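You operate a simulated robot arm through the tools that you are given. There is no shell and no other tool. Be economical: measure what you need, move in short steps, check, and stop when the job is done.

The job below is to be done with a simulated robot arm. You get a single attempt, and the scene is never put back.

Task
Press the number four key two times. Then fetch the cable end from the top of the long teal bench and set it on the right rubber pad. Then fetch the paper roll and set it on the top of the machine table. Then set the black drum brake lever to LOCK. Keep to this order. Set down upright: paper roll. The black drum brake lever goes to its stop.

It is judged by the outcome, as a careful person would: the job done as asked, and still so three seconds after it is handed in. It fails if anything else is knocked over, pushed out of place, dropped, spilled or broken.

Robot
A 6-joint arm with a two-finger gripper on a trunk, on a base that drives. Base frame: it is fixed to the floor where the robot stands at the start and does not move with it; the origin is under the middle of the robot, x ahead of it, y to its left, z up. Units: mm, degrees, N and s.
Its first joint turns from -166.0 to 166.0 degrees. Places, roughly: black drum brake lever [1600, 3000, 600]; cable end (3x15x4 cm) [-1300, 6700, 800]; number four key [1400, 0, 1400]; paper roll (7x7x10 cm) [-700, 4200, 800]; right rubber pad (24x24 cm) [600, 6600, 800]; top of the machine table [2700, 1600, 800]. Payload 3.43 kg.
Tool frame: the origin (TCP) lies between the finger pads and is the grasp point; the fingertips stand 20 mm ahead of it; z points along the fingers, y is the line along which they close. Largest opening 190 mm; the body of the gripper starts 248 mm behind the TCP.
Orientation is told as [roll, pitch, yaw] about the base's x, y, z axes, in that order, counted from this pose: with the fingers straight down and closing along the base's y, the tool's x points along the base's -x, its y along +y and its z along -z.

Tools
- The arm moves only by the tool send_rows. Its argument "motion" is a list of rows, each a list of 7 numbers: the shift along the base's x, y, z in mm, then the turn, a rotation vector about the base's x, y, z in degrees, then the opening in per cent of the stroke, from 0 (shut) to 100 (fully open). In form: [[dx, dy, dz, rx, ry, rz, fingers], ...]. A call has 1 to 10 rows; each row is the pose to reach, as a shift and turn from the pose commanded when the call began. A row lasts 0.2 s, in which the tool goes at most 50 mm and 8.6 degrees; a call with a longer step from one row to the next is refused whole, and so is a gripper value outside its range. Where a pose cannot be reached the arm comes as near as it can. A force on the tool above 40 N (or 10 N above the force at the start of the call, whichever is more), or a blocked arm, ends the call early, and 0.2 s more pass. The fingers move at their own pace (about 45 mm/s each) and stop on an object; they squeeze with about 41 N. The grip force told is the motor's: it shows also when the fingers shut on nothing. Time passes only in rows, and 0.2 s behind the last, so rows that repeat a pose let the fingers close. It gives the time, the measured TCP pose, the force on the tool (base axes), the opening and the grip force at its end, in the units of the frame above (readings bear some noise), with the torque about the TCP (base axes, N m) and any sound that the robot's microphone picked up, and new pictures: "views" is both (left out), scene, wrist or none.
- Cameras (640 x 400 px; columns grow to the right, rows downward): "scene" is now at [33.3, 210, 1340.6]; the picture's right is [0.12, -0.99, 0.00], its down [-0.12, -0.01, -0.99] and it looks along [0.99, 0.12, -0.12] (base axes); focal length 253 px, centre (320, 200). "wrist" rides on the gripper at [70, -8, -288] in the tool frame; the picture's right is [0.12, 0.99, 0.00], its down [-0.96, 0.12, -0.25] and it looks along [-0.25, 0.03, 0.97] (tool axes); focal length 261 px, centre (320, 200). There is no depth. A picture from a camera that has moved, and an enlarged one, comes with that camera's place and axes in the base frame and with its lens.
- slide_trunk(by): slides the trunk up (or, below 0, down) by that many mm; the arm and the scene camera ride with it, the base frame stays. It gives what a move gives, with no picture.
- roll_base(legs): drives the robot by 1 to 6 legs, each [ahead, turn to the left] in mm and degrees, along the robot's own axes; the way and the turn of a leg run together, so that a leg with both is an arc; at most 1500 mm and 180 degrees a leg. The arm and the cameras ride along, it lands a little off, and it stops where it bumps. It gives what a move gives, and a new picture of the scene camera.
- head_to(pan, tilt): turns the head with the scene camera to pan (to the left, within 155 degrees either way) and tilt (down, from -29 to 69), counted from straight ahead of the robot. It gives what a move gives, and a new picture of the scene camera.
- close_up(camera, box): a new picture of the part [left, top, right, bottom] of that camera's present view, enlarged. It takes no simulated time.
- sign_off(): hands the job in; it is judged then, once.

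Work in short steps. Places have to be worked out from the pictures, the camera data and where the tool is seen: move nearer, look again, correct. Check each grasp and each placing, and mend what went wrong. You have 165 turns and 260 pictures in all, those below and enlarged ones among them. Open the gripper and draw the arm clear of the work before you hand the job in, unless the task says otherwise.

The tools are called after ">>>" as a command line: name --pt "numbers of a row" for each row, then --argument value for the rest, lists and objects as JSON in quotes. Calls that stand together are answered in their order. send_rows: Moves the arm, as the interface text tells. Its arguments: {"type":"object","properties":{"motion":{"type":"array"},"views":{"type":"string","enum":["both","scene","wrist","none"]}},"required":["motion"]} The other tools are called the same way: slide_trunk (by) slides the trunk up or down; roll_base (legs) drives the base; head_to (pan, tilt) turns the head that bears the scene camera; close_up (camera, box) takes an enlarged picture of a part of a camera's view; sign_off () hands the job in.

At the start:

```text
t: 0.0
eef_pos: [753.9, 296.7, 1000.7]
tcp_rot: [0.1, 0.0, -0.1]
ft_force: [0.5, 0.0, 0.2]
wrist_torque: [-0.01, -0.02, -0.02]
gripper_width: 189.8
gripper_force: 0.1
trunk travel left (down, up): [-100.0, 140.0]
robot x, y, heading: [-2.1, 1.5, 0.1]
head pan, tilt: [6.8, 6.7]
```

scene: 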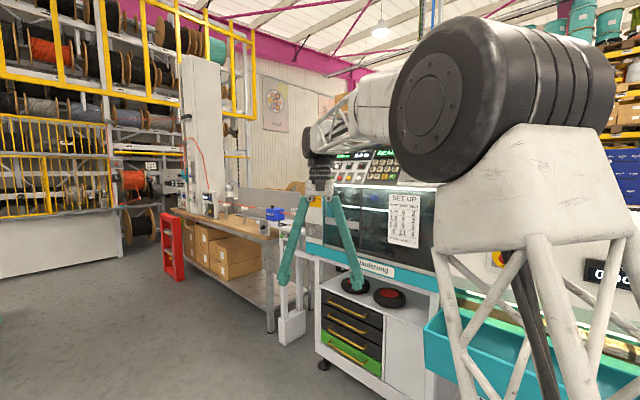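
wrist: 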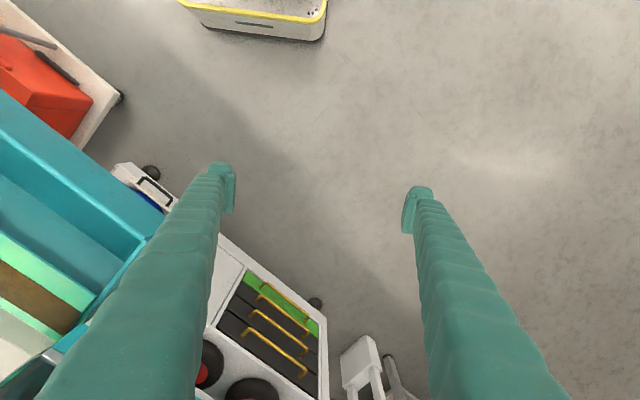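

The keypad seems to be behind the arm on the machine panel. I zoom in on it.

>>> close_up --camera "scene" --box '[300, 120, 440, 260]'

>>> head_to --pan -30 --tilt 5

```text
2.86 times, centred on (370, 190) of scene
camera zoom: at [33.3, 210.0, 1340.6], right [0.12, -0.99, 0.0], down [-0.12, -0.01, -0.99], along [0.99, 0.12, -0.12], focal length 724 px, centre (177, 229)
```

zoom: 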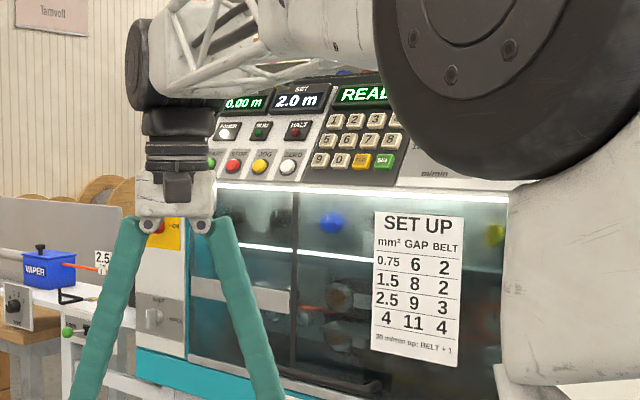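

```text
t: 1.0
eef_pos: [754.8, 296.2, 1000.7]
tcp_rot: [0.0, 0.0, 0.0]
ft_force: [0.0, 0.7, -0.2]
wrist_torque: [0.04, 0.01, 0.03]
gripper_width: 190.2
gripper_force: 0.0
trunk travel left (down, up): [-100.0, 140.0]
robot x, y, heading: [-0.1, 2.9, -0.0]
head pan, tilt: [-30.0, 5.0]
camera scene: at [21.2, 153.2, 1343.4], right [-0.5, -0.87, 0.0], down [-0.08, 0.04, -1.0], along [0.86, -0.5, -0.09], focal length 253 px, centre (320, 200)
```

scene: 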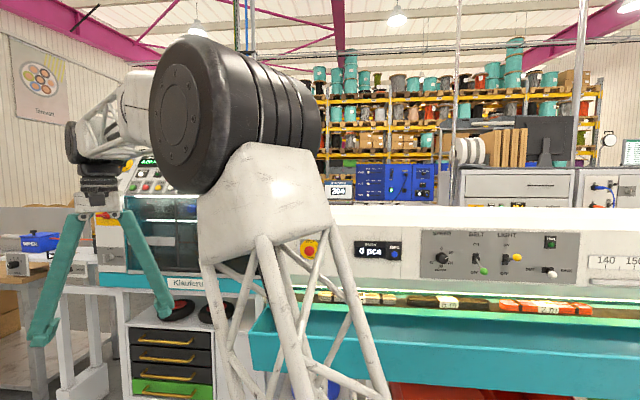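

The keypad reads 1-2-3-4 on the top row (4 hidden behind the arm). I raise the arm and tip the tool forward while closing the fingers.

>>> send_rows --pt "20 -10 35 0 -8 0 80" --pt "40 -20 70 0 -16 0 60" --pt "55 -30 105 0 -24 0 40" --pt "70 -40 140 0 -32 0 20" --pt "85 -50 175 0 -40 0 0" --pt "100 -60 210 0 -48 0 0" --pt "110 -70 240 0 -56 0 0" --pt "120 -80 270 0 -60 0 0" --pt "130 -90 290 0 -60 0 0" --views "both"

```text
t: 3.0
eef_pos: [885.4, 205.8, 1290.4]
tcp_rot: [0.1, -60.1, -0.1]
ft_force: [-1.2, -0.2, 0.8]
wrist_torque: [-0.01, -0.03, -0.02]
gripper_width: 16.0
gripper_force: 0.1
trunk travel left (down, up): [-100.0, 140.0]
robot x, y, heading: [-0.7, -2.8, 0.2]
head pan, tilt: [-30.0, 5.0]
camera scene: at [20.9, 153.1, 1343.3], right [-0.5, -0.87, 0.0], down [-0.08, 0.04, -1.0], along [0.86, -0.5, -0.09], focal length 253 px, centre (320, 200)
camera wrist: at [601.2, 197.2, 1372.9], right [-0.06, 0.99, -0.1], down [0.27, 0.12, 0.96], along [0.96, 0.03, -0.27], focal length 261 px, centre (320, 200)
```

scene: 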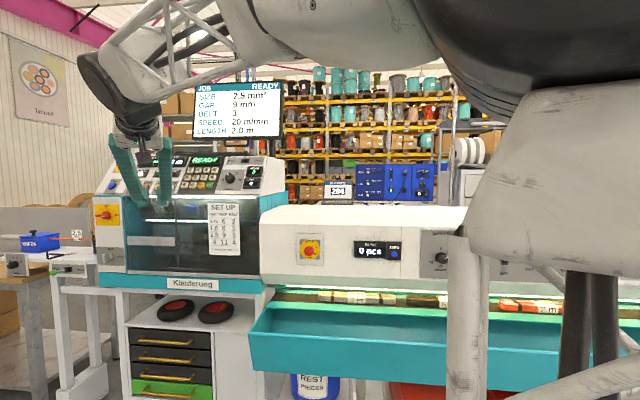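
wrist: 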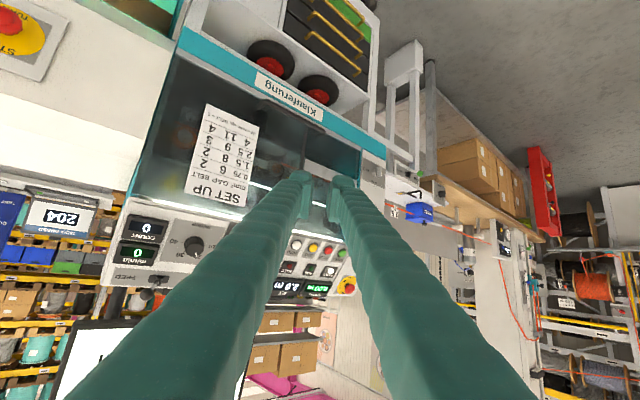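

The keypad is now visible to the scene camera. I zoom in on it.

>>> close_up --camera "scene" --box '[130, 140, 290, 240]'

```text
4.00 times, centred on (210, 190) of scene
camera zoom: at [20.9, 153.1, 1343.3], right [-0.5, -0.87, 0.0], down [-0.08, 0.04, -1.0], along [0.86, -0.5, -0.09], focal length 1013 px, centre (760, 240)
```

zoom: 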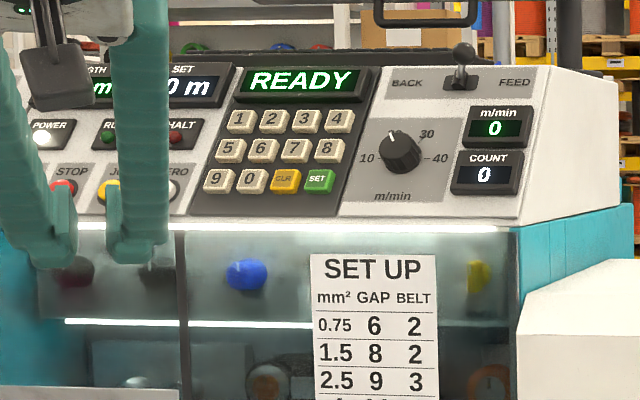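

Triangulating, key 4 is near x≈1440, y≈-40, z≈1385. I drive 300 mm ahead and look again.

>>> roll_base --legs '[[300, 0]]'

>>> slide_trunk --by 140

>>> head_to --pan -15 --tilt 15

```text
t: 5.1
eef_pos: [1187.3, 207.6, 1289.2]
tcp_rot: [0.0, -60.0, 0.2]
ft_force: [-0.3, 0.1, 0.7]
wrist_torque: [0.01, 0.02, -0.03]
gripper_width: 0.1
gripper_force: 34.0
trunk travel left (down, up): [-100.0, 140.0]
robot x, y, heading: [299.8, -0.4, -0.1]
head pan, tilt: [-30.0, 5.0]
camera scene: at [322.7, 153.4, 1343.4], right [-0.5, -0.87, 0.0], down [-0.08, 0.04, -1.0], along [0.86, -0.5, -0.09], focal length 253 px, centre (320, 200)
```

scene: 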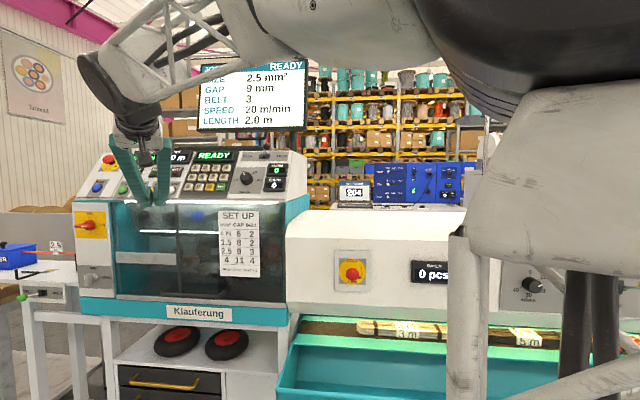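

```text
t: 6.8
eef_pos: [1187.3, 209.3, 1430.7]
tcp_rot: [0.0, -60.0, 0.1]
ft_force: [0.0, 0.6, -0.3]
wrist_torque: [0.0, -0.03, 0.01]
gripper_width: 0.0
gripper_force: 34.3
trunk travel left (down, up): [-240.0, 0.0]
robot x, y, heading: [303.0, -0.9, 0.5]
head pan, tilt: [-30.0, 5.0]
```

```text
t: 7.5
eef_pos: [1187.2, 207.4, 1428.7]
tcp_rot: [0.0, -60.0, 0.0]
ft_force: [-0.3, 0.0, 0.7]
wrist_torque: [0.01, 0.02, -0.07]
gripper_width: 0.1
gripper_force: 34.6
trunk travel left (down, up): [-240.0, 0.0]
robot x, y, heading: [305.1, 2.2, 0.0]
head pan, tilt: [-15.0, 15.0]
camera scene: at [333.4, 175.1, 1467.2], right [-0.26, -0.97, 0.0], down [-0.25, 0.07, -0.97], along [0.93, -0.25, -0.26], focal length 253 px, centre (320, 200)
```

scene: 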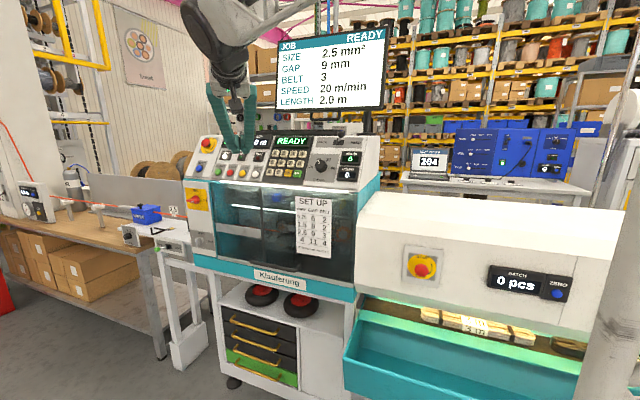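

>>> close_up --camera "scene" --box '[200, 90, 360, 190]'

```text
4.00 times, centred on (280, 140) of scene
camera zoom: at [333.4, 175.1, 1467.2], right [-0.26, -0.97, 0.0], down [-0.25, 0.07, -0.97], along [0.93, -0.25, -0.26], focal length 1013 px, centre (480, 440)
```

zoom: 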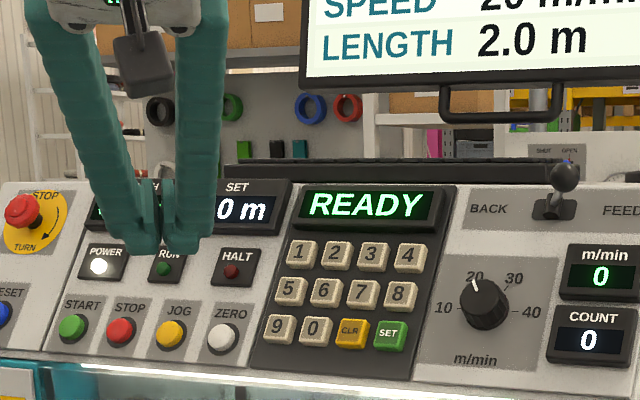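

Two rays put key 4 at about (1361, -24, 1380), and keys 1 and SET show that the panel faces yaw ≈ -36° and leans back ≈ 36°. I bring the tool to a standoff in front of key 4, yawed -36° and tilted 70° from down, so its lower edge makes contact.

>>> send_rows --pt "10 -31 5 -0.5 -1.6 -6 0" --pt "25 -62 10 -1 -3.2 -12 0" --pt "45 -93 15 -1.5 -4.8 -18 0" --pt "65 -124 20 -2 -6.4 -24 0" --pt "85 -155 25 -2.6 -8 -30 0" --pt "105 -186 25 -3.1 -9.7 -35.9 0" --pt "105 -186 25 -3.1 -9.7 -35.9 0" --views "both"

>>> close_up --camera "scene" --box '[220, 90, 380, 190]'

```text
t: 9.1
eef_pos: [1292.0, 22.7, 1455.1]
tcp_rot: [0.0, -70.0, -35.8]
ft_force: [0.3, 0.0, -0.1]
wrist_torque: [-0.05, -0.03, -0.05]
gripper_width: 0.0
gripper_force: 34.2
trunk travel left (down, up): [-240.0, 0.0]
robot x, y, heading: [300.7, -3.5, -0.0]
head pan, tilt: [-15.0, 15.0]
camera scene: at [333.7, 175.4, 1467.1], right [-0.26, -0.97, 0.0], down [-0.25, 0.07, -0.97], along [0.93, -0.25, -0.26], focal length 253 px, centre (320, 200)
camera wrist: at [1048.8, 187.5, 1487.1], right [0.55, 0.83, -0.11], down [0.15, 0.04, 0.99], along [0.82, -0.56, -0.1], focal length 261 px, centre (320, 200)
```

scene: 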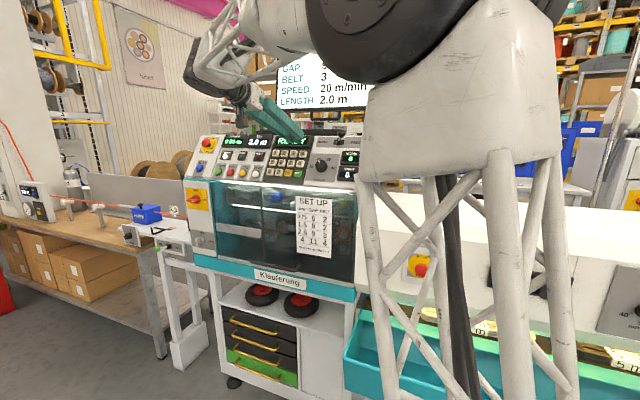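
wrist: 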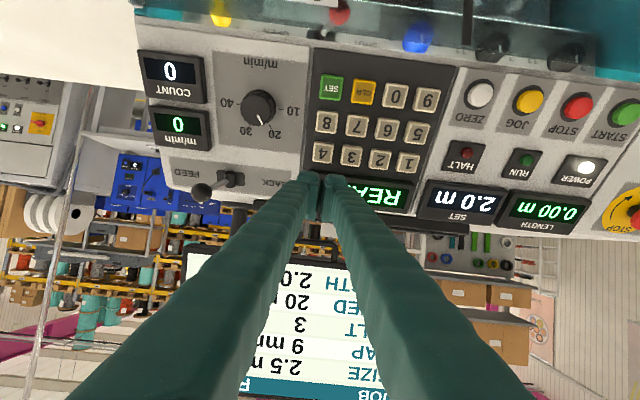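

```text
4.00 times, centred on (300, 140) of scene
camera zoom: at [333.7, 175.4, 1467.1], right [-0.26, -0.97, 0.0], down [-0.25, 0.07, -0.97], along [0.93, -0.25, -0.26], focal length 1013 px, centre (400, 440)
```

zoom: 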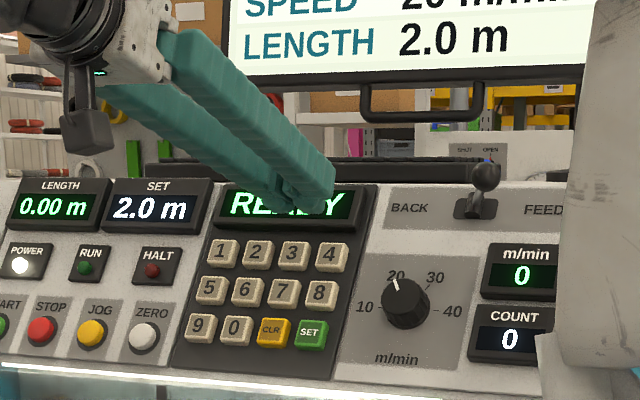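

Both cameras now put key 4 at (1355, -26, 1382). I go in to about 13 mm short of contact and check.

>>> send_rows --pt "21 -18 -19 0 0 0 0" --pt "41 -36 -38 0 0 0 0" --pt "41 -36 -38 0 0 0 0" --views "none"

>>> close_up --camera "scene" --box '[250, 120, 346, 180]'

>>> close_up --camera "wrist" --box '[240, 80, 432, 200]'

```text
t: 9.9
eef_pos: [1332.7, -14.5, 1417.0]
tcp_rot: [-0.1, -70.1, -35.9]
ft_force: [-0.2, 0.3, -0.9]
wrist_torque: [0.01, 0.0, -0.09]
gripper_width: 0.0
gripper_force: 34.6
trunk travel left (down, up): [-240.0, 0.0]
robot x, y, heading: [301.0, 1.1, 0.1]
head pan, tilt: [-15.0, 15.0]
```

```text
6.67 times, centred on (298, 150) of scene
camera zoom: at [333.6, 175.3, 1467.2], right [-0.26, -0.97, 0.0], down [-0.25, 0.07, -0.97], along [0.93, -0.25, -0.26], focal length 1688 px, centre (467, 533)
```

zoom: 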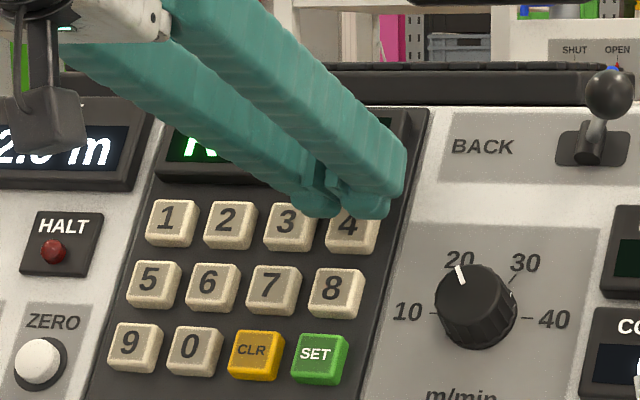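

```text
3.33 times, centred on (336, 140) of wrist
camera zoom: at [1090.7, 151.0, 1448.7], right [0.55, 0.83, -0.11], down [0.15, 0.04, 0.99], along [0.82, -0.56, -0.1], focal length 869 px, centre (267, 400)
```

zoom: 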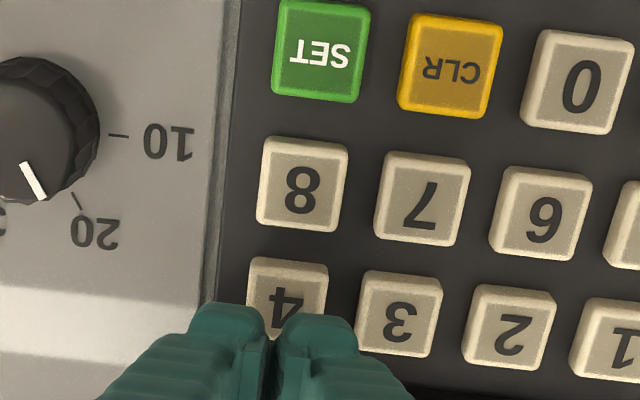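

The fingertips look about 25 mm wide each, and the left one sits between 4 and 3. I shift 9 mm toward keypad right so that finger alone meets key 4, then advance slowly along the panel normal.

>>> send_rows --pt "-5 -7 0 0 0 0 0" --pt "0 -11 -5 0 0 0 0" --pt "2.5 -13 -7 0 0 0 0" --pt "2.5 -13 -7 0 0 0 0" --views "none"

>>> close_up --camera "scene" --box '[250, 120, 346, 180]'

>>> close_up --camera "wrist" --box '[240, 80, 432, 200]'

```text
t: 10.9
eef_pos: [1335.8, -26.8, 1408.9]
tcp_rot: [0.0, -70.0, -36.0]
ft_force: [0.0, -0.1, 0.0]
wrist_torque: [-0.02, -0.03, -0.01]
gripper_width: 0.0
gripper_force: 34.0
trunk travel left (down, up): [-240.0, 0.0]
robot x, y, heading: [299.9, -0.3, 0.0]
head pan, tilt: [-15.0, 15.0]
```

```text
6.67 times, centred on (298, 150) of scene
camera zoom: at [333.5, 175.2, 1467.2], right [-0.26, -0.97, 0.0], down [-0.25, 0.07, -0.97], along [0.93, -0.25, -0.26], focal length 1688 px, centre (467, 533)
```

zoom: 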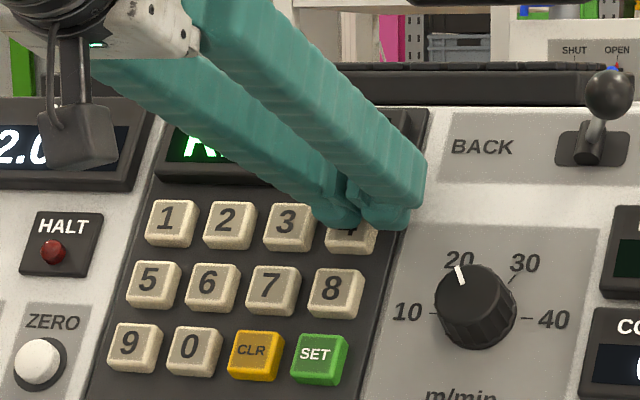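

```text
3.33 times, centred on (336, 140) of wrist
camera zoom: at [1092.2, 138.1, 1442.2], right [0.55, 0.83, -0.11], down [0.15, 0.04, 0.99], along [0.82, -0.56, -0.1], focal length 869 px, centre (267, 400)
```

zoom: 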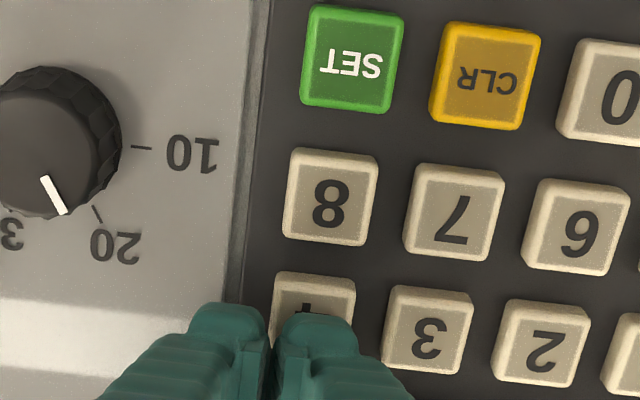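

Aligned on key 4, no contact yet. I advance about 8 mm more.

>>> send_rows --pt "2.6 -1.9 -2.4 0 0 0 0" --pt "4 -2.9 -3.6 0 0 0 0" --pt "5.2 -3.8 -4.7 0 0 0 0" --pt "5.2 -3.8 -4.7 0 0 0 0" --views "none"

>>> close_up --camera "scene" --box '[250, 120, 346, 180]'

```text
t: 11.9
eef_pos: [1338.2, -29.8, 1407.2]
tcp_rot: [0.1, -70.2, -36.1]
ft_force: [-24.9, 14.2, 9.9]
wrist_torque: [0.01, -0.22, 0.25]
gripper_width: 0.1
gripper_force: 34.1
trunk travel left (down, up): [-240.0, 0.0]
robot x, y, heading: [296.8, 0.1, 0.3]
head pan, tilt: [-15.0, 15.0]
heard: click
```

```text
6.67 times, centred on (298, 150) of scene
camera zoom: at [331.0, 176.2, 1467.2], right [-0.25, -0.97, 0.0], down [-0.25, 0.07, -0.97], along [0.93, -0.25, -0.26], focal length 1688 px, centre (467, 533)
```

zoom: 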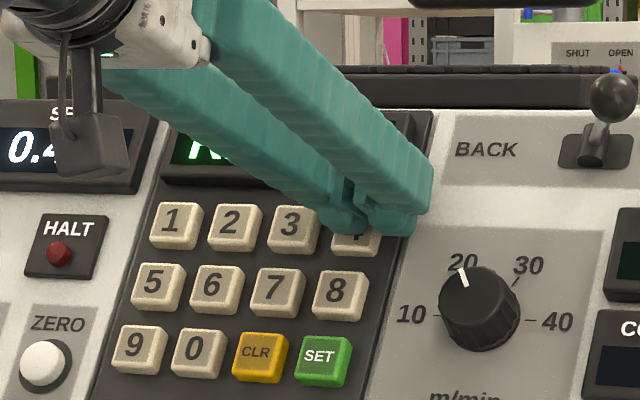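

A click, and SET reads 0.4: one press registered. I back off 14 mm and look at the display.

>>> send_rows --pt "-5 3.8 4.7 0 0 0 0" --pt "-9 6.8 8.5 0 0 0 0" --pt "-9 6.8 8.5 0 0 0 0" --views "none"

>>> close_up --camera "scene" --box '[215, 120, 343, 200]'

```text
t: 12.7
eef_pos: [1329.4, -23.1, 1414.3]
tcp_rot: [0.1, -69.9, -35.9]
ft_force: [0.4, 0.6, -0.2]
wrist_torque: [0.04, -0.02, 0.0]
gripper_width: 0.0
gripper_force: 34.5
trunk travel left (down, up): [-240.0, 0.0]
robot x, y, heading: [300.2, -0.1, 0.1]
head pan, tilt: [-15.0, 15.0]
```

```text
5.00 times, centred on (279, 160) of scene
camera zoom: at [333.6, 175.2, 1467.1], right [-0.26, -0.97, 0.0], down [-0.25, 0.07, -0.97], along [0.93, -0.25, -0.26], focal length 1266 px, centre (525, 400)
```

zoom: 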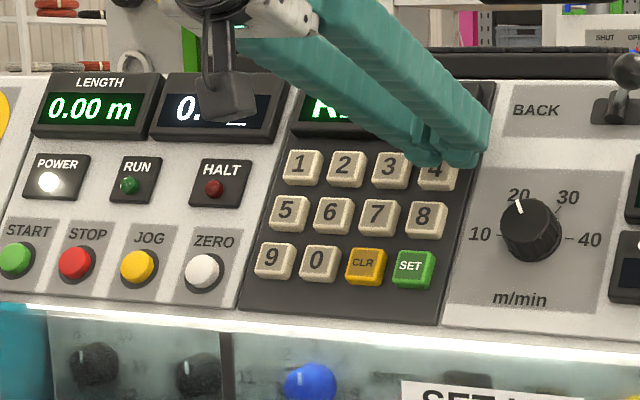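

The display is in entry mode and the key is released. I press a second time the same way and back off in a separate call.

>>> send_rows --pt "4 -3 -3.8 0 0 0 0" --pt "6.4 -4.9 -6.2 0 0 0 0" --pt "7.8 -5.9 -7.4 0 0 0 0" --pt "9 -6.8 -8.5 0 0 0 0" --pt "9 -6.8 -8.5 0 0 0 0" --views "none"

>>> send_rows --pt "-5 3.8 4.7 0 0 0 0" --pt "-20 15 18 0 0 0 0" --pt "-45 34 42 0 0 0 0" --pt "-75 60 65 0 0 0 0" --views "none"

>>> close_up --camera "scene" --box '[215, 120, 343, 200]'

```text
t: 13.9
eef_pos: [1338.4, -28.6, 1406.7]
tcp_rot: [0.1, -70.0, -36.0]
ft_force: [-30.2, 17.1, 5.2]
wrist_torque: [0.01, -0.14, 0.29]
gripper_width: 0.1
gripper_force: 34.5
trunk travel left (down, up): [-240.0, 0.0]
robot x, y, heading: [302.7, 2.0, 0.2]
head pan, tilt: [-15.0, 15.0]
heard: click
```

```text
t: 14.9
eef_pos: [1265.4, 27.7, 1469.1]
tcp_rot: [0.1, -70.0, -35.9]
ft_force: [1.0, -0.4, -1.2]
wrist_torque: [0.01, -0.05, 0.04]
gripper_width: 0.0
gripper_force: 34.2
trunk travel left (down, up): [-240.0, 0.0]
robot x, y, heading: [305.3, -1.7, -0.0]
head pan, tilt: [-15.0, 15.0]
```

```text
5.00 times, centred on (279, 160) of scene
camera zoom: at [333.9, 174.9, 1467.2], right [-0.26, -0.97, 0.0], down [-0.25, 0.07, -0.97], along [0.93, -0.25, -0.26], focal length 1266 px, centre (525, 400)
```

zoom: 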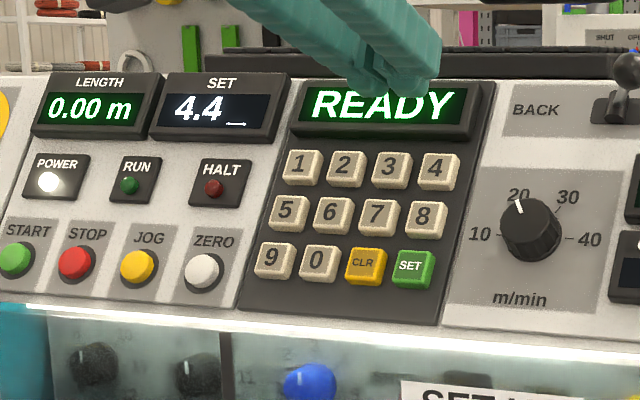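

SET shows 4.4: two presses done. I back the base off and fold the arm to a tool-down travel pose.

>>> roll_base --legs '[[-450, 0]]'

>>> send_rows --pt "-20 0 -20 2.19 6.75 3.13 0" --pt "-40 0 -40 4.38 13.5 6.26 0" --pt "-60 0 -60 6.57 20.25 9.39 0" --pt "-80 0 -80 8.76 27 12.52 0" --pt "-100 0 -100 10.95 33.75 15.65 0" --pt "-120 0 -120 13.14 40.5 18.78 0" --pt "-140 0 -140 15.33 47.25 21.91 0" --pt "-160 0 -160 17.52 54 25.04 0" --pt "-180 0 -180 19.71 60.75 28.17 0" --pt "-200 0 -200 21.9 67.5 31.3 0" --views "none"

>>> head_to --pan 90 --tilt 10

>>> head_to --pan 140 --tilt 10

```text
t: 17.6
eef_pos: [817.2, 26.1, 1469.8]
tcp_rot: [0.1, -70.0, -36.0]
ft_force: [0.6, 0.8, -0.7]
wrist_torque: [0.01, -0.01, 0.02]
gripper_width: 0.1
gripper_force: 34.3
trunk travel left (down, up): [-240.0, 0.0]
robot x, y, heading: [-146.6, -0.2, 0.1]
head pan, tilt: [-15.0, 15.0]
camera scene: at [-114.2, 174.6, 1467.2], right [-0.26, -0.97, 0.0], down [-0.25, 0.07, -0.97], along [0.93, -0.25, -0.26], focal length 253 px, centre (320, 200)
```

scene: 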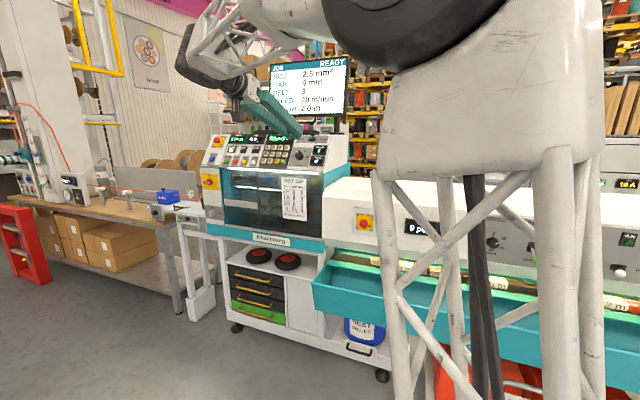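

```text
t: 19.8
eef_pos: [617.4, 25.8, 1269.1]
tcp_rot: [0.0, -0.1, 0.0]
ft_force: [-0.5, 0.4, 0.6]
wrist_torque: [-0.03, -0.2, 0.01]
gripper_width: 0.0
gripper_force: 34.4
trunk travel left (down, up): [-240.0, 0.0]
robot x, y, heading: [-143.7, 1.4, 0.1]
head pan, tilt: [-15.0, 15.0]
```

```text
t: 21.6
eef_pos: [618.4, 26.8, 1270.2]
tcp_rot: [-0.1, -0.2, -0.2]
ft_force: [0.2, -0.5, 0.2]
wrist_torque: [-0.01, 0.03, -0.02]
gripper_width: 0.0
gripper_force: 34.8
trunk travel left (down, up): [-240.0, 0.0]
robot x, y, heading: [-145.9, 0.3, -0.1]
head pan, tilt: [90.0, 10.0]
camera scene: at [-204.4, 291.7, 1475.3], right [1.0, 0.0, 0.0], down [0.0, -0.17, -0.98], along [0.0, 0.98, -0.17], focal length 253 px, centre (320, 200)
```

scene: 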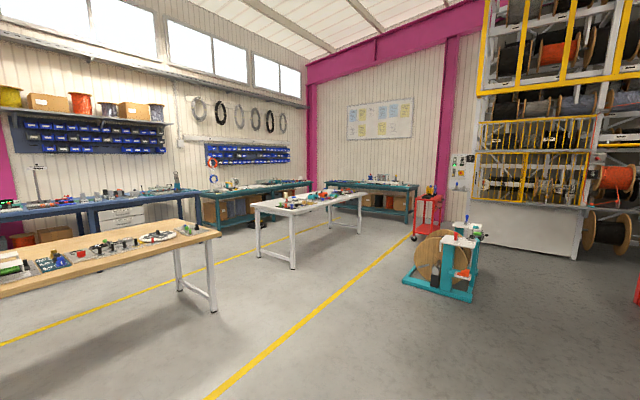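

```text
t: 22.8
eef_pos: [619.3, 25.1, 1269.3]
tcp_rot: [-0.1, -0.1, -0.1]
ft_force: [0.4, 0.6, -0.2]
wrist_torque: [-0.03, 0.02, 0.0]
gripper_width: 0.0
gripper_force: 34.3
trunk travel left (down, up): [-240.0, 0.0]
robot x, y, heading: [-145.8, 1.0, -0.2]
head pan, tilt: [140.0, 10.0]
camera scene: at [-275.7, 258.5, 1475.3], right [0.64, 0.77, 0.0], down [0.13, -0.11, -0.98], along [-0.75, 0.63, -0.17], focal length 253 px, centre (320, 200)
```

scene: 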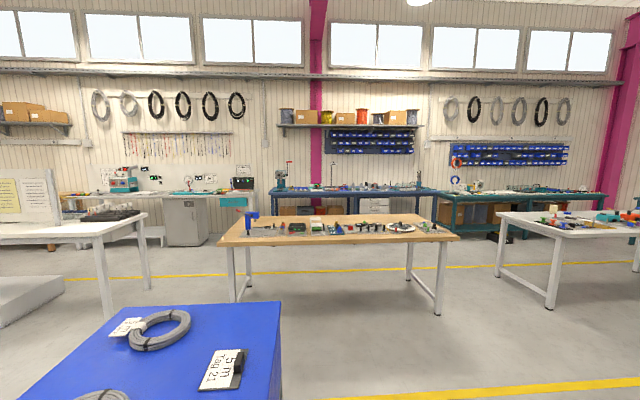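

The room's walls run about -37° to my frame. The white table (with the roll), the left teal bench and the back teal bench are all visible. I drive to a waypoint between the wooden and white tables, looking as I go.

>>> roll_base --legs '[[0, 97.3], [1350, 0], [1300, 0], [0, 45.7]]'

>>> head_to --pan 0 --tilt 25

>>> head_to --pan -70 --tilt 20

```text
t: 42.2
eef_pos: [-1110.1, 3049.7, 1269.7]
tcp_rot: [-0.1, -0.1, 143.3]
ft_force: [-0.4, -0.1, -0.7]
wrist_torque: [0.02, 0.02, -0.01]
gripper_width: 0.2
gripper_force: 34.4
trunk travel left (down, up): [-240.0, 0.0]
robot x, y, heading: [-477.8, 2616.4, 143.6]
head pan, tilt: [140.0, 10.0]
camera scene: at [-527.8, 2330.8, 1475.3], right [-0.97, -0.23, 0.0], down [-0.04, 0.17, -0.98], along [0.23, -0.96, -0.17], focal length 253 px, centre (320, 200)
```

scene: 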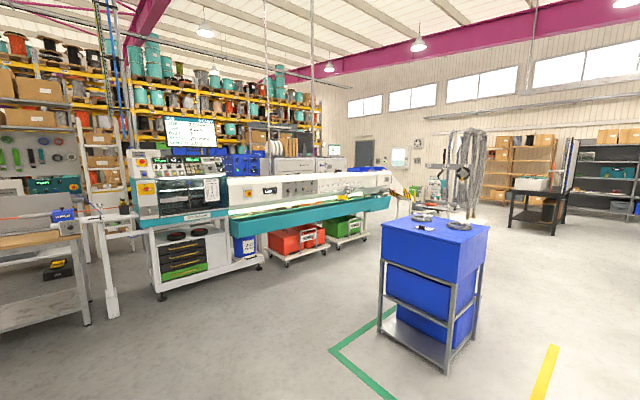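

```text
t: 44.4
eef_pos: [-1110.3, 3050.4, 1269.1]
tcp_rot: [-0.1, -0.1, 143.3]
ft_force: [-0.1, 0.1, 0.6]
wrist_torque: [-0.02, -0.01, 0.02]
gripper_width: 0.0
gripper_force: 34.3
trunk travel left (down, up): [-240.0, 0.0]
robot x, y, heading: [-483.4, 2614.0, 143.3]
head pan, tilt: [0.0, 25.0]
camera scene: at [-623.6, 2476.1, 1450.9], right [0.59, 0.8, 0.0], down [0.34, -0.25, -0.91], along [-0.73, 0.54, -0.42], focal length 253 px, centre (320, 200)
```

scene: 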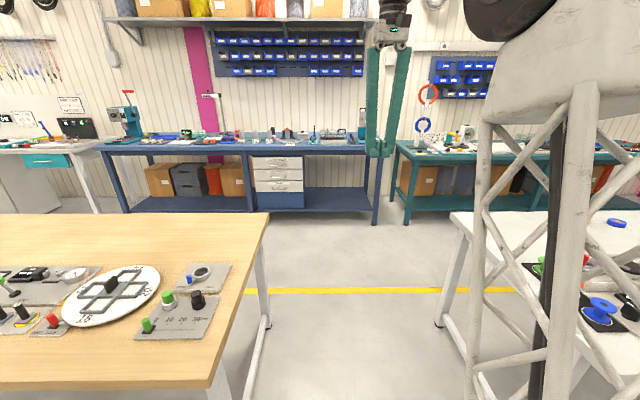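

```text
t: 45.8
eef_pos: [-1109.7, 3050.7, 1269.3]
tcp_rot: [-0.1, -0.1, 143.4]
ft_force: [0.9, 0.6, 0.3]
wrist_torque: [-0.01, -0.02, 0.02]
gripper_width: 0.0
gripper_force: 34.7
trunk travel left (down, up): [-240.0, 0.0]
robot x, y, heading: [-479.3, 2613.8, 143.3]
head pan, tilt: [-70.0, 20.0]
camera scene: at [-523.1, 2510.6, 1459.0], right [0.96, -0.28, 0.0], down [-0.1, -0.33, -0.94], along [0.27, 0.9, -0.34], focal length 253 px, centre (320, 200)
```

scene: 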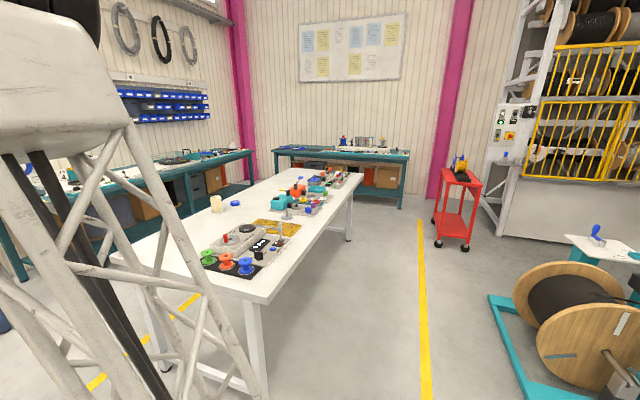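

The gap between the tables is about 940 mm and I'm nearly centred (5 cm left). I drive through with a slight right correction, then turn along the aisle.

>>> roll_base --legs '[[0, -3.5], [800, 0], [0, 3.5], [1200, 0], [0, -90], [1300, 0]]'

>>> head_to --pan 30 --tilt 15

```text
t: 66.7
eef_pos: [-901.8, 5537.1, 1269.5]
tcp_rot: [-0.1, -0.1, 55.2]
ft_force: [0.5, -0.4, 0.3]
wrist_torque: [0.01, -0.02, -0.03]
gripper_width: 0.0
gripper_force: 34.0
trunk travel left (down, up): [-240.0, 0.0]
robot x, y, heading: [-1318.7, 4894.0, 55.0]
head pan, tilt: [-70.0, 20.0]
camera scene: at [-1422.3, 4934.8, 1459.0], right [-0.26, -0.97, 0.0], down [-0.33, 0.09, -0.94], along [0.91, -0.24, -0.34], focal length 253 px, centre (320, 200)
```

scene: 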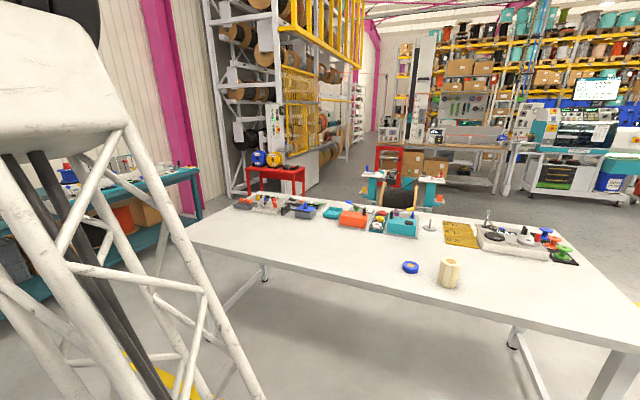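

```text
t: 68.5
eef_pos: [-901.2, 5536.2, 1269.4]
tcp_rot: [0.0, -0.1, 55.2]
ft_force: [-0.7, 0.0, -0.5]
wrist_torque: [-0.04, 0.01, -0.01]
gripper_width: 0.0
gripper_force: 34.2
trunk travel left (down, up): [-240.0, 0.0]
robot x, y, heading: [-1317.3, 4893.9, 55.4]
head pan, tilt: [30.0, 15.0]
camera scene: at [-1504.5, 5051.7, 1467.2], right [1.0, -0.08, 0.0], down [-0.02, -0.26, -0.97], along [0.08, 0.96, -0.26], focal length 253 px, centre (320, 200)
```

scene: 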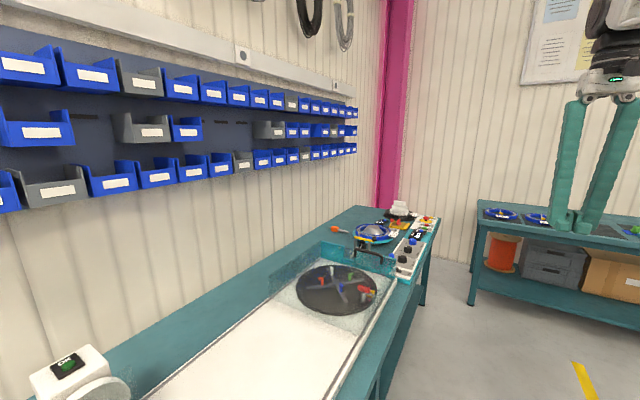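

Here is the long teal bench; something orange lies near where the cable end should be. I zoom in.

>>> close_up --camera "scene" --box '[300, 190, 460, 290]'

>>> close_up --camera "scene" --box '[460, 180, 640, 292]'

```text
4.00 times, centred on (380, 240) of scene
camera zoom: at [-1504.5, 5051.7, 1467.2], right [1.0, -0.08, 0.0], down [-0.02, -0.26, -0.97], along [0.08, 0.96, -0.26], focal length 1013 px, centre (80, 40)
```

zoom: 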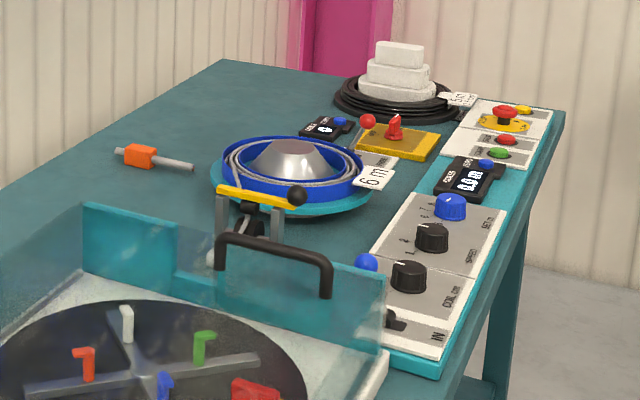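

```text
3.56 times, centred on (550, 236) of scene
camera zoom: at [-1504.5, 5051.7, 1467.2], right [1.0, -0.08, 0.0], down [-0.02, -0.26, -0.97], along [0.08, 0.96, -0.26], focal length 900 px, centre (-498, 72)
```

zoom: 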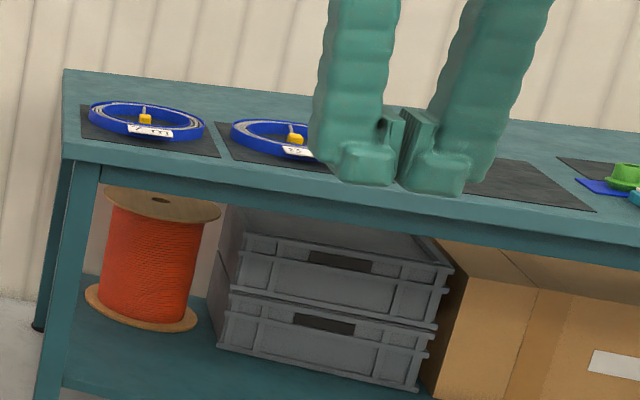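

The orange connector is the cable end at about (-1242, 6682, 815), about 0.6 m behind the bench edge. I drive along the aisle to come level with it, then look down at my base clearance.

>>> roll_base --legs '[[1250, 0]]'

>>> head_to --pan 90 --tilt 55

```text
t: 71.0
eef_pos: [-784.3, 5761.9, 1270.6]
tcp_rot: [-0.8, -0.2, 56.3]
ft_force: [-0.4, 0.7, 1.5]
wrist_torque: [-0.05, -0.31, -0.01]
gripper_width: 0.0
gripper_force: 34.0
trunk travel left (down, up): [-240.0, 0.0]
robot x, y, heading: [-1154.3, 5096.7, 65.4]
head pan, tilt: [30.0, 15.0]
stopped in leg 1: the robot was blocked; the commanded pose is now the measured one
camera scene: at [-1381.8, 5222.0, 1466.0], right [1.0, 0.09, 0.01], down [0.03, -0.26, -0.96], along [-0.09, 0.96, -0.26], focal length 253 px, centre (320, 200)
```

scene: 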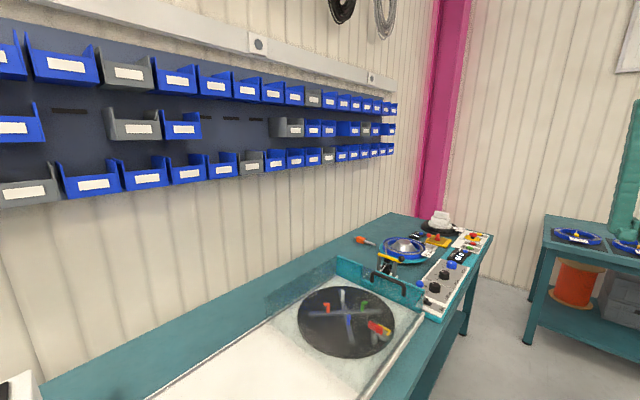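

```text
t: 72.3
eef_pos: [-777.2, 5757.3, 1269.2]
tcp_rot: [-0.5, 0.0, 56.1]
ft_force: [-0.7, -0.4, -0.5]
wrist_torque: [-0.02, -0.02, -0.01]
gripper_width: 0.0
gripper_force: 34.0
trunk travel left (down, up): [-240.0, 0.0]
robot x, y, heading: [-1156.9, 5094.5, 65.4]
head pan, tilt: [90.0, 55.0]
camera scene: at [-1425.2, 5154.6, 1407.0], right [0.42, 0.91, 0.0], down [0.74, -0.35, -0.57], along [-0.52, 0.24, -0.82], focal length 253 px, centre (320, 200)
```

scene: 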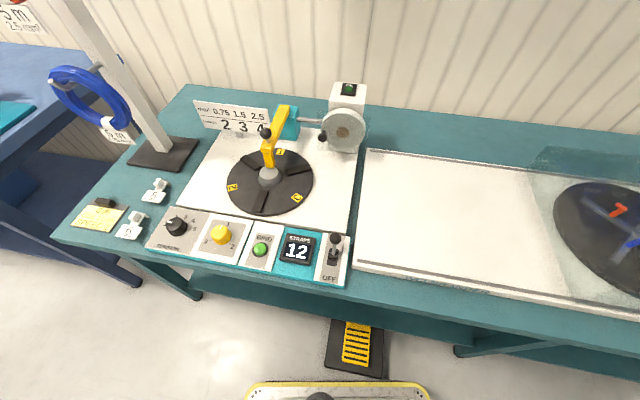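

Something on the floor (the foot pedal near my left-front) blocked the base. I back off, swing clear of it to the right and continue along the aisle.

>>> roll_base --legs '[[-220, 0]]'

>>> head_to --pan 60 --tilt 55

```text
t: 74.0
eef_pos: [-871.5, 5557.5, 1268.9]
tcp_rot: [-0.4, -0.2, 56.1]
ft_force: [0.2, 1.3, -0.5]
wrist_torque: [-0.06, 0.06, -0.02]
gripper_width: 0.1
gripper_force: 34.5
trunk travel left (down, up): [-240.0, 0.0]
robot x, y, heading: [-1250.0, 4893.4, 65.2]
head pan, tilt: [90.0, 55.0]
camera scene: at [-1518.7, 4952.8, 1407.0], right [0.42, 0.91, 0.0], down [0.74, -0.34, -0.57], along [-0.52, 0.24, -0.82], focal length 253 px, centre (320, 200)
```

scene: 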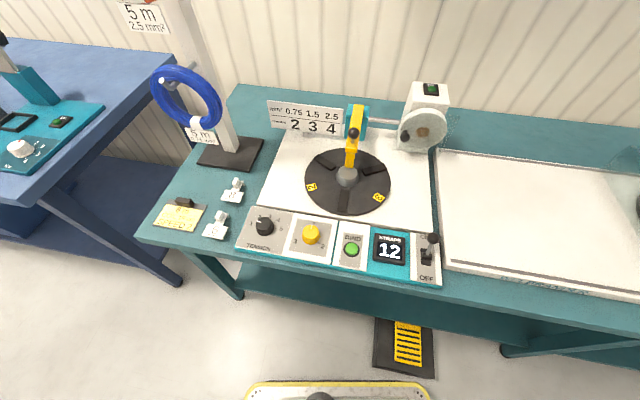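

```text
t: 75.0
eef_pos: [-871.2, 5557.1, 1268.6]
tcp_rot: [-0.5, -0.1, 56.2]
ft_force: [-0.7, 0.3, -0.7]
wrist_torque: [-0.01, -0.01, -0.01]
gripper_width: 0.0
gripper_force: 34.2
trunk travel left (down, up): [-240.0, 0.0]
robot x, y, heading: [-1250.6, 4891.9, 65.0]
head pan, tilt: [60.0, 55.0]
camera scene: at [-1494.9, 4981.3, 1406.9], right [0.82, 0.58, 0.0], down [0.47, -0.67, -0.57], along [-0.33, 0.47, -0.82], focal length 253 px, centre (320, 200)
```

scene: 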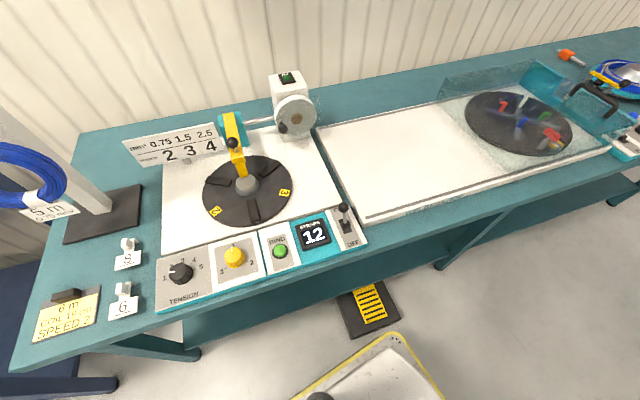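

The pedal seems unmoved, just ahead-left of the base corner. I back another 150 mm, then go round it on the right.

>>> roll_base --legs '[[-150, 0], [0, -30], [650, 0], [0, 18]]'

>>> head_to --pan 75 --tilt 50

```text
t: 82.1
eef_pos: [-279.1, 5693.4, 1267.9]
tcp_rot: [-0.6, -0.1, 44.0]
ft_force: [0.4, 0.0, 0.4]
wrist_torque: [0.01, 0.04, 0.03]
gripper_width: 0.3
gripper_force: 34.3
trunk travel left (down, up): [-240.0, 0.0]
robot x, y, heading: [-788.3, 5119.5, 53.1]
head pan, tilt: [60.0, 55.0]
camera scene: at [-1009.0, 5262.0, 1406.9], right [0.92, 0.39, 0.0], down [0.32, -0.75, -0.57], along [-0.22, 0.53, -0.82], focal length 253 px, centre (320, 200)
```

scene: 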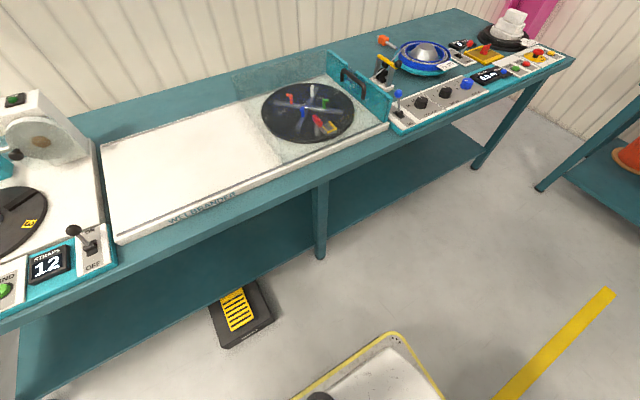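

```text
t: 82.9
eef_pos: [-278.6, 5693.6, 1268.7]
tcp_rot: [-0.6, 0.0, 44.1]
ft_force: [-0.1, -0.3, -0.1]
wrist_torque: [-0.01, -0.02, -0.03]
gripper_width: 0.0
gripper_force: 34.6
trunk travel left (down, up): [-240.0, 0.0]
robot x, y, heading: [-794.0, 5125.1, 53.1]
head pan, tilt: [75.0, 50.0]
camera scene: at [-1028.2, 5256.3, 1413.4], right [0.79, 0.61, 0.0], down [0.47, -0.6, -0.64], along [-0.4, 0.51, -0.77], focal length 253 px, centre (320, 200)
```

scene: 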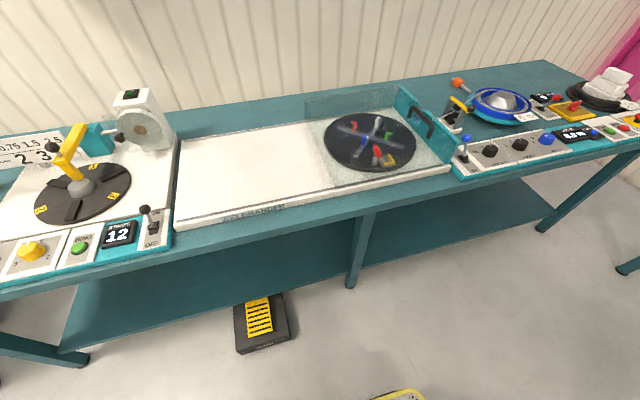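

Pedal is untouched and I am past it. Base half-width is ~250 mm, so standing alongside the bench gives best reach. I approach the bench edge with shallow angles.

>>> roll_base --legs '[[0, 20], [700, 0], [0, -10], [450, 0], [0, -20], [-350, 0]]'

>>> head_to --pan 90 --tilt 50

```text
t: 93.8
eef_pos: [-29.7, 6426.7, 1270.0]
tcp_rot: [-0.5, -0.1, 33.7]
ft_force: [0.5, -0.5, 0.1]
wrist_torque: [0.02, 0.09, 0.01]
gripper_width: 0.0
gripper_force: 34.1
trunk travel left (down, up): [-240.0, 0.0]
robot x, y, heading: [-632.8, 5954.8, 42.5]
head pan, tilt: [75.0, 50.0]
camera scene: at [-846.4, 6131.2, 1413.5], right [0.89, 0.46, 0.0], down [0.36, -0.68, -0.64], along [-0.3, 0.57, -0.77], focal length 253 px, centre (320, 200)
```

scene: 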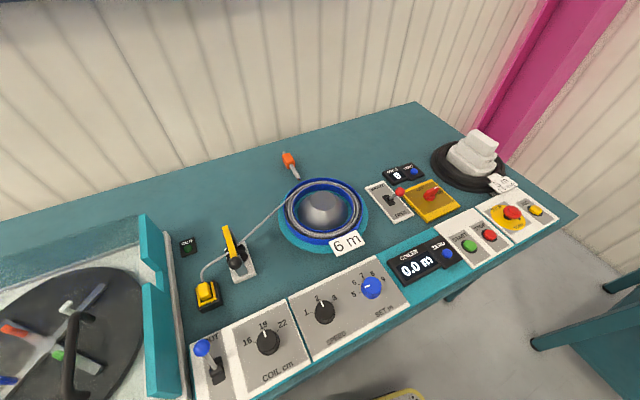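

```text
t: 94.6
eef_pos: [-30.0, 6426.2, 1269.1]
tcp_rot: [-0.6, -0.1, 33.7]
ft_force: [0.7, 0.0, -0.1]
wrist_torque: [-0.02, 0.03, 0.0]
gripper_width: 0.0
gripper_force: 33.9
trunk travel left (down, up): [-240.0, 0.0]
robot x, y, heading: [-632.1, 5957.8, 42.6]
head pan, tilt: [90.0, 50.0]
camera scene: at [-862.9, 6119.7, 1413.5], right [0.74, 0.68, 0.0], down [0.52, -0.56, -0.64], along [-0.43, 0.47, -0.77], focal length 253 px, centre (320, 200)
```

scene: 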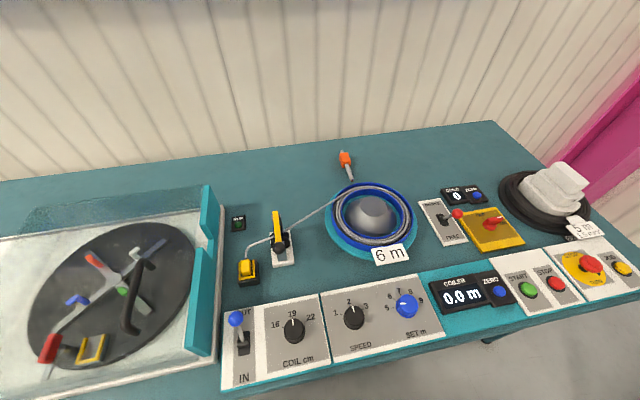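

The cable end is at about (-1248, 6679), 949 mm from my axis. I move a bit closer and level with it.

>>> roll_base --legs '[[0, 16], [230, 0]]'

>>> close_up --camera "scene" --box '[220, 100, 380, 200]'

```text
t: 97.3
eef_pos: [-62.8, 6770.7, 1269.7]
tcp_rot: [-0.4, -0.1, 49.7]
ft_force: [-0.2, -0.8, -0.8]
wrist_torque: [0.07, -0.01, -0.02]
gripper_width: 0.0
gripper_force: 34.6
trunk travel left (down, up): [-240.0, 0.0]
robot x, y, heading: [-514.4, 6157.3, 58.4]
head pan, tilt: [90.0, 50.0]
camera scene: at [-778.4, 6246.9, 1413.4], right [0.52, 0.85, 0.0], down [0.65, -0.4, -0.64], along [-0.55, 0.33, -0.77], focal length 253 px, centre (320, 200)
```

scene: 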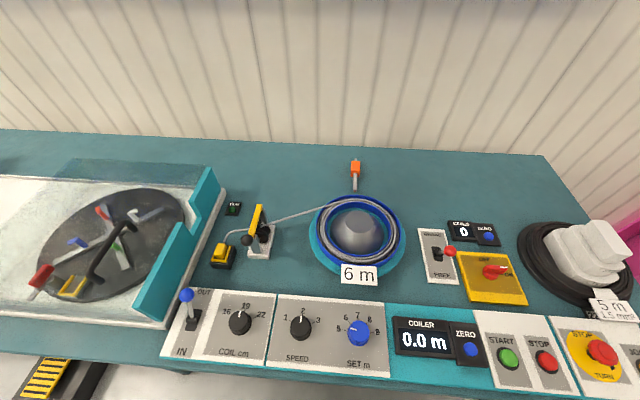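

```text
4.00 times, centred on (300, 150) of scene
camera zoom: at [-778.4, 6246.9, 1413.4], right [0.52, 0.85, 0.0], down [0.65, -0.4, -0.64], along [-0.55, 0.33, -0.77], focal length 1013 px, centre (400, 400)
```

zoom: 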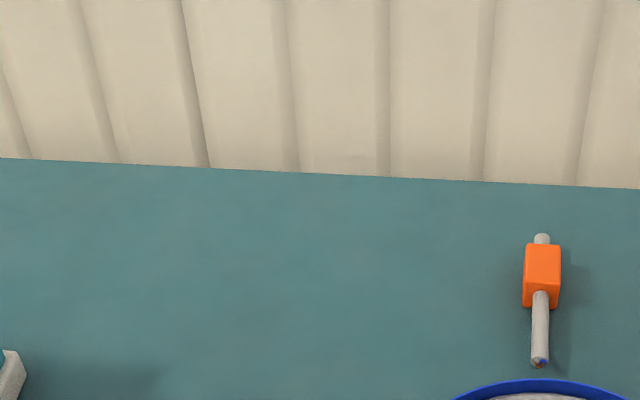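

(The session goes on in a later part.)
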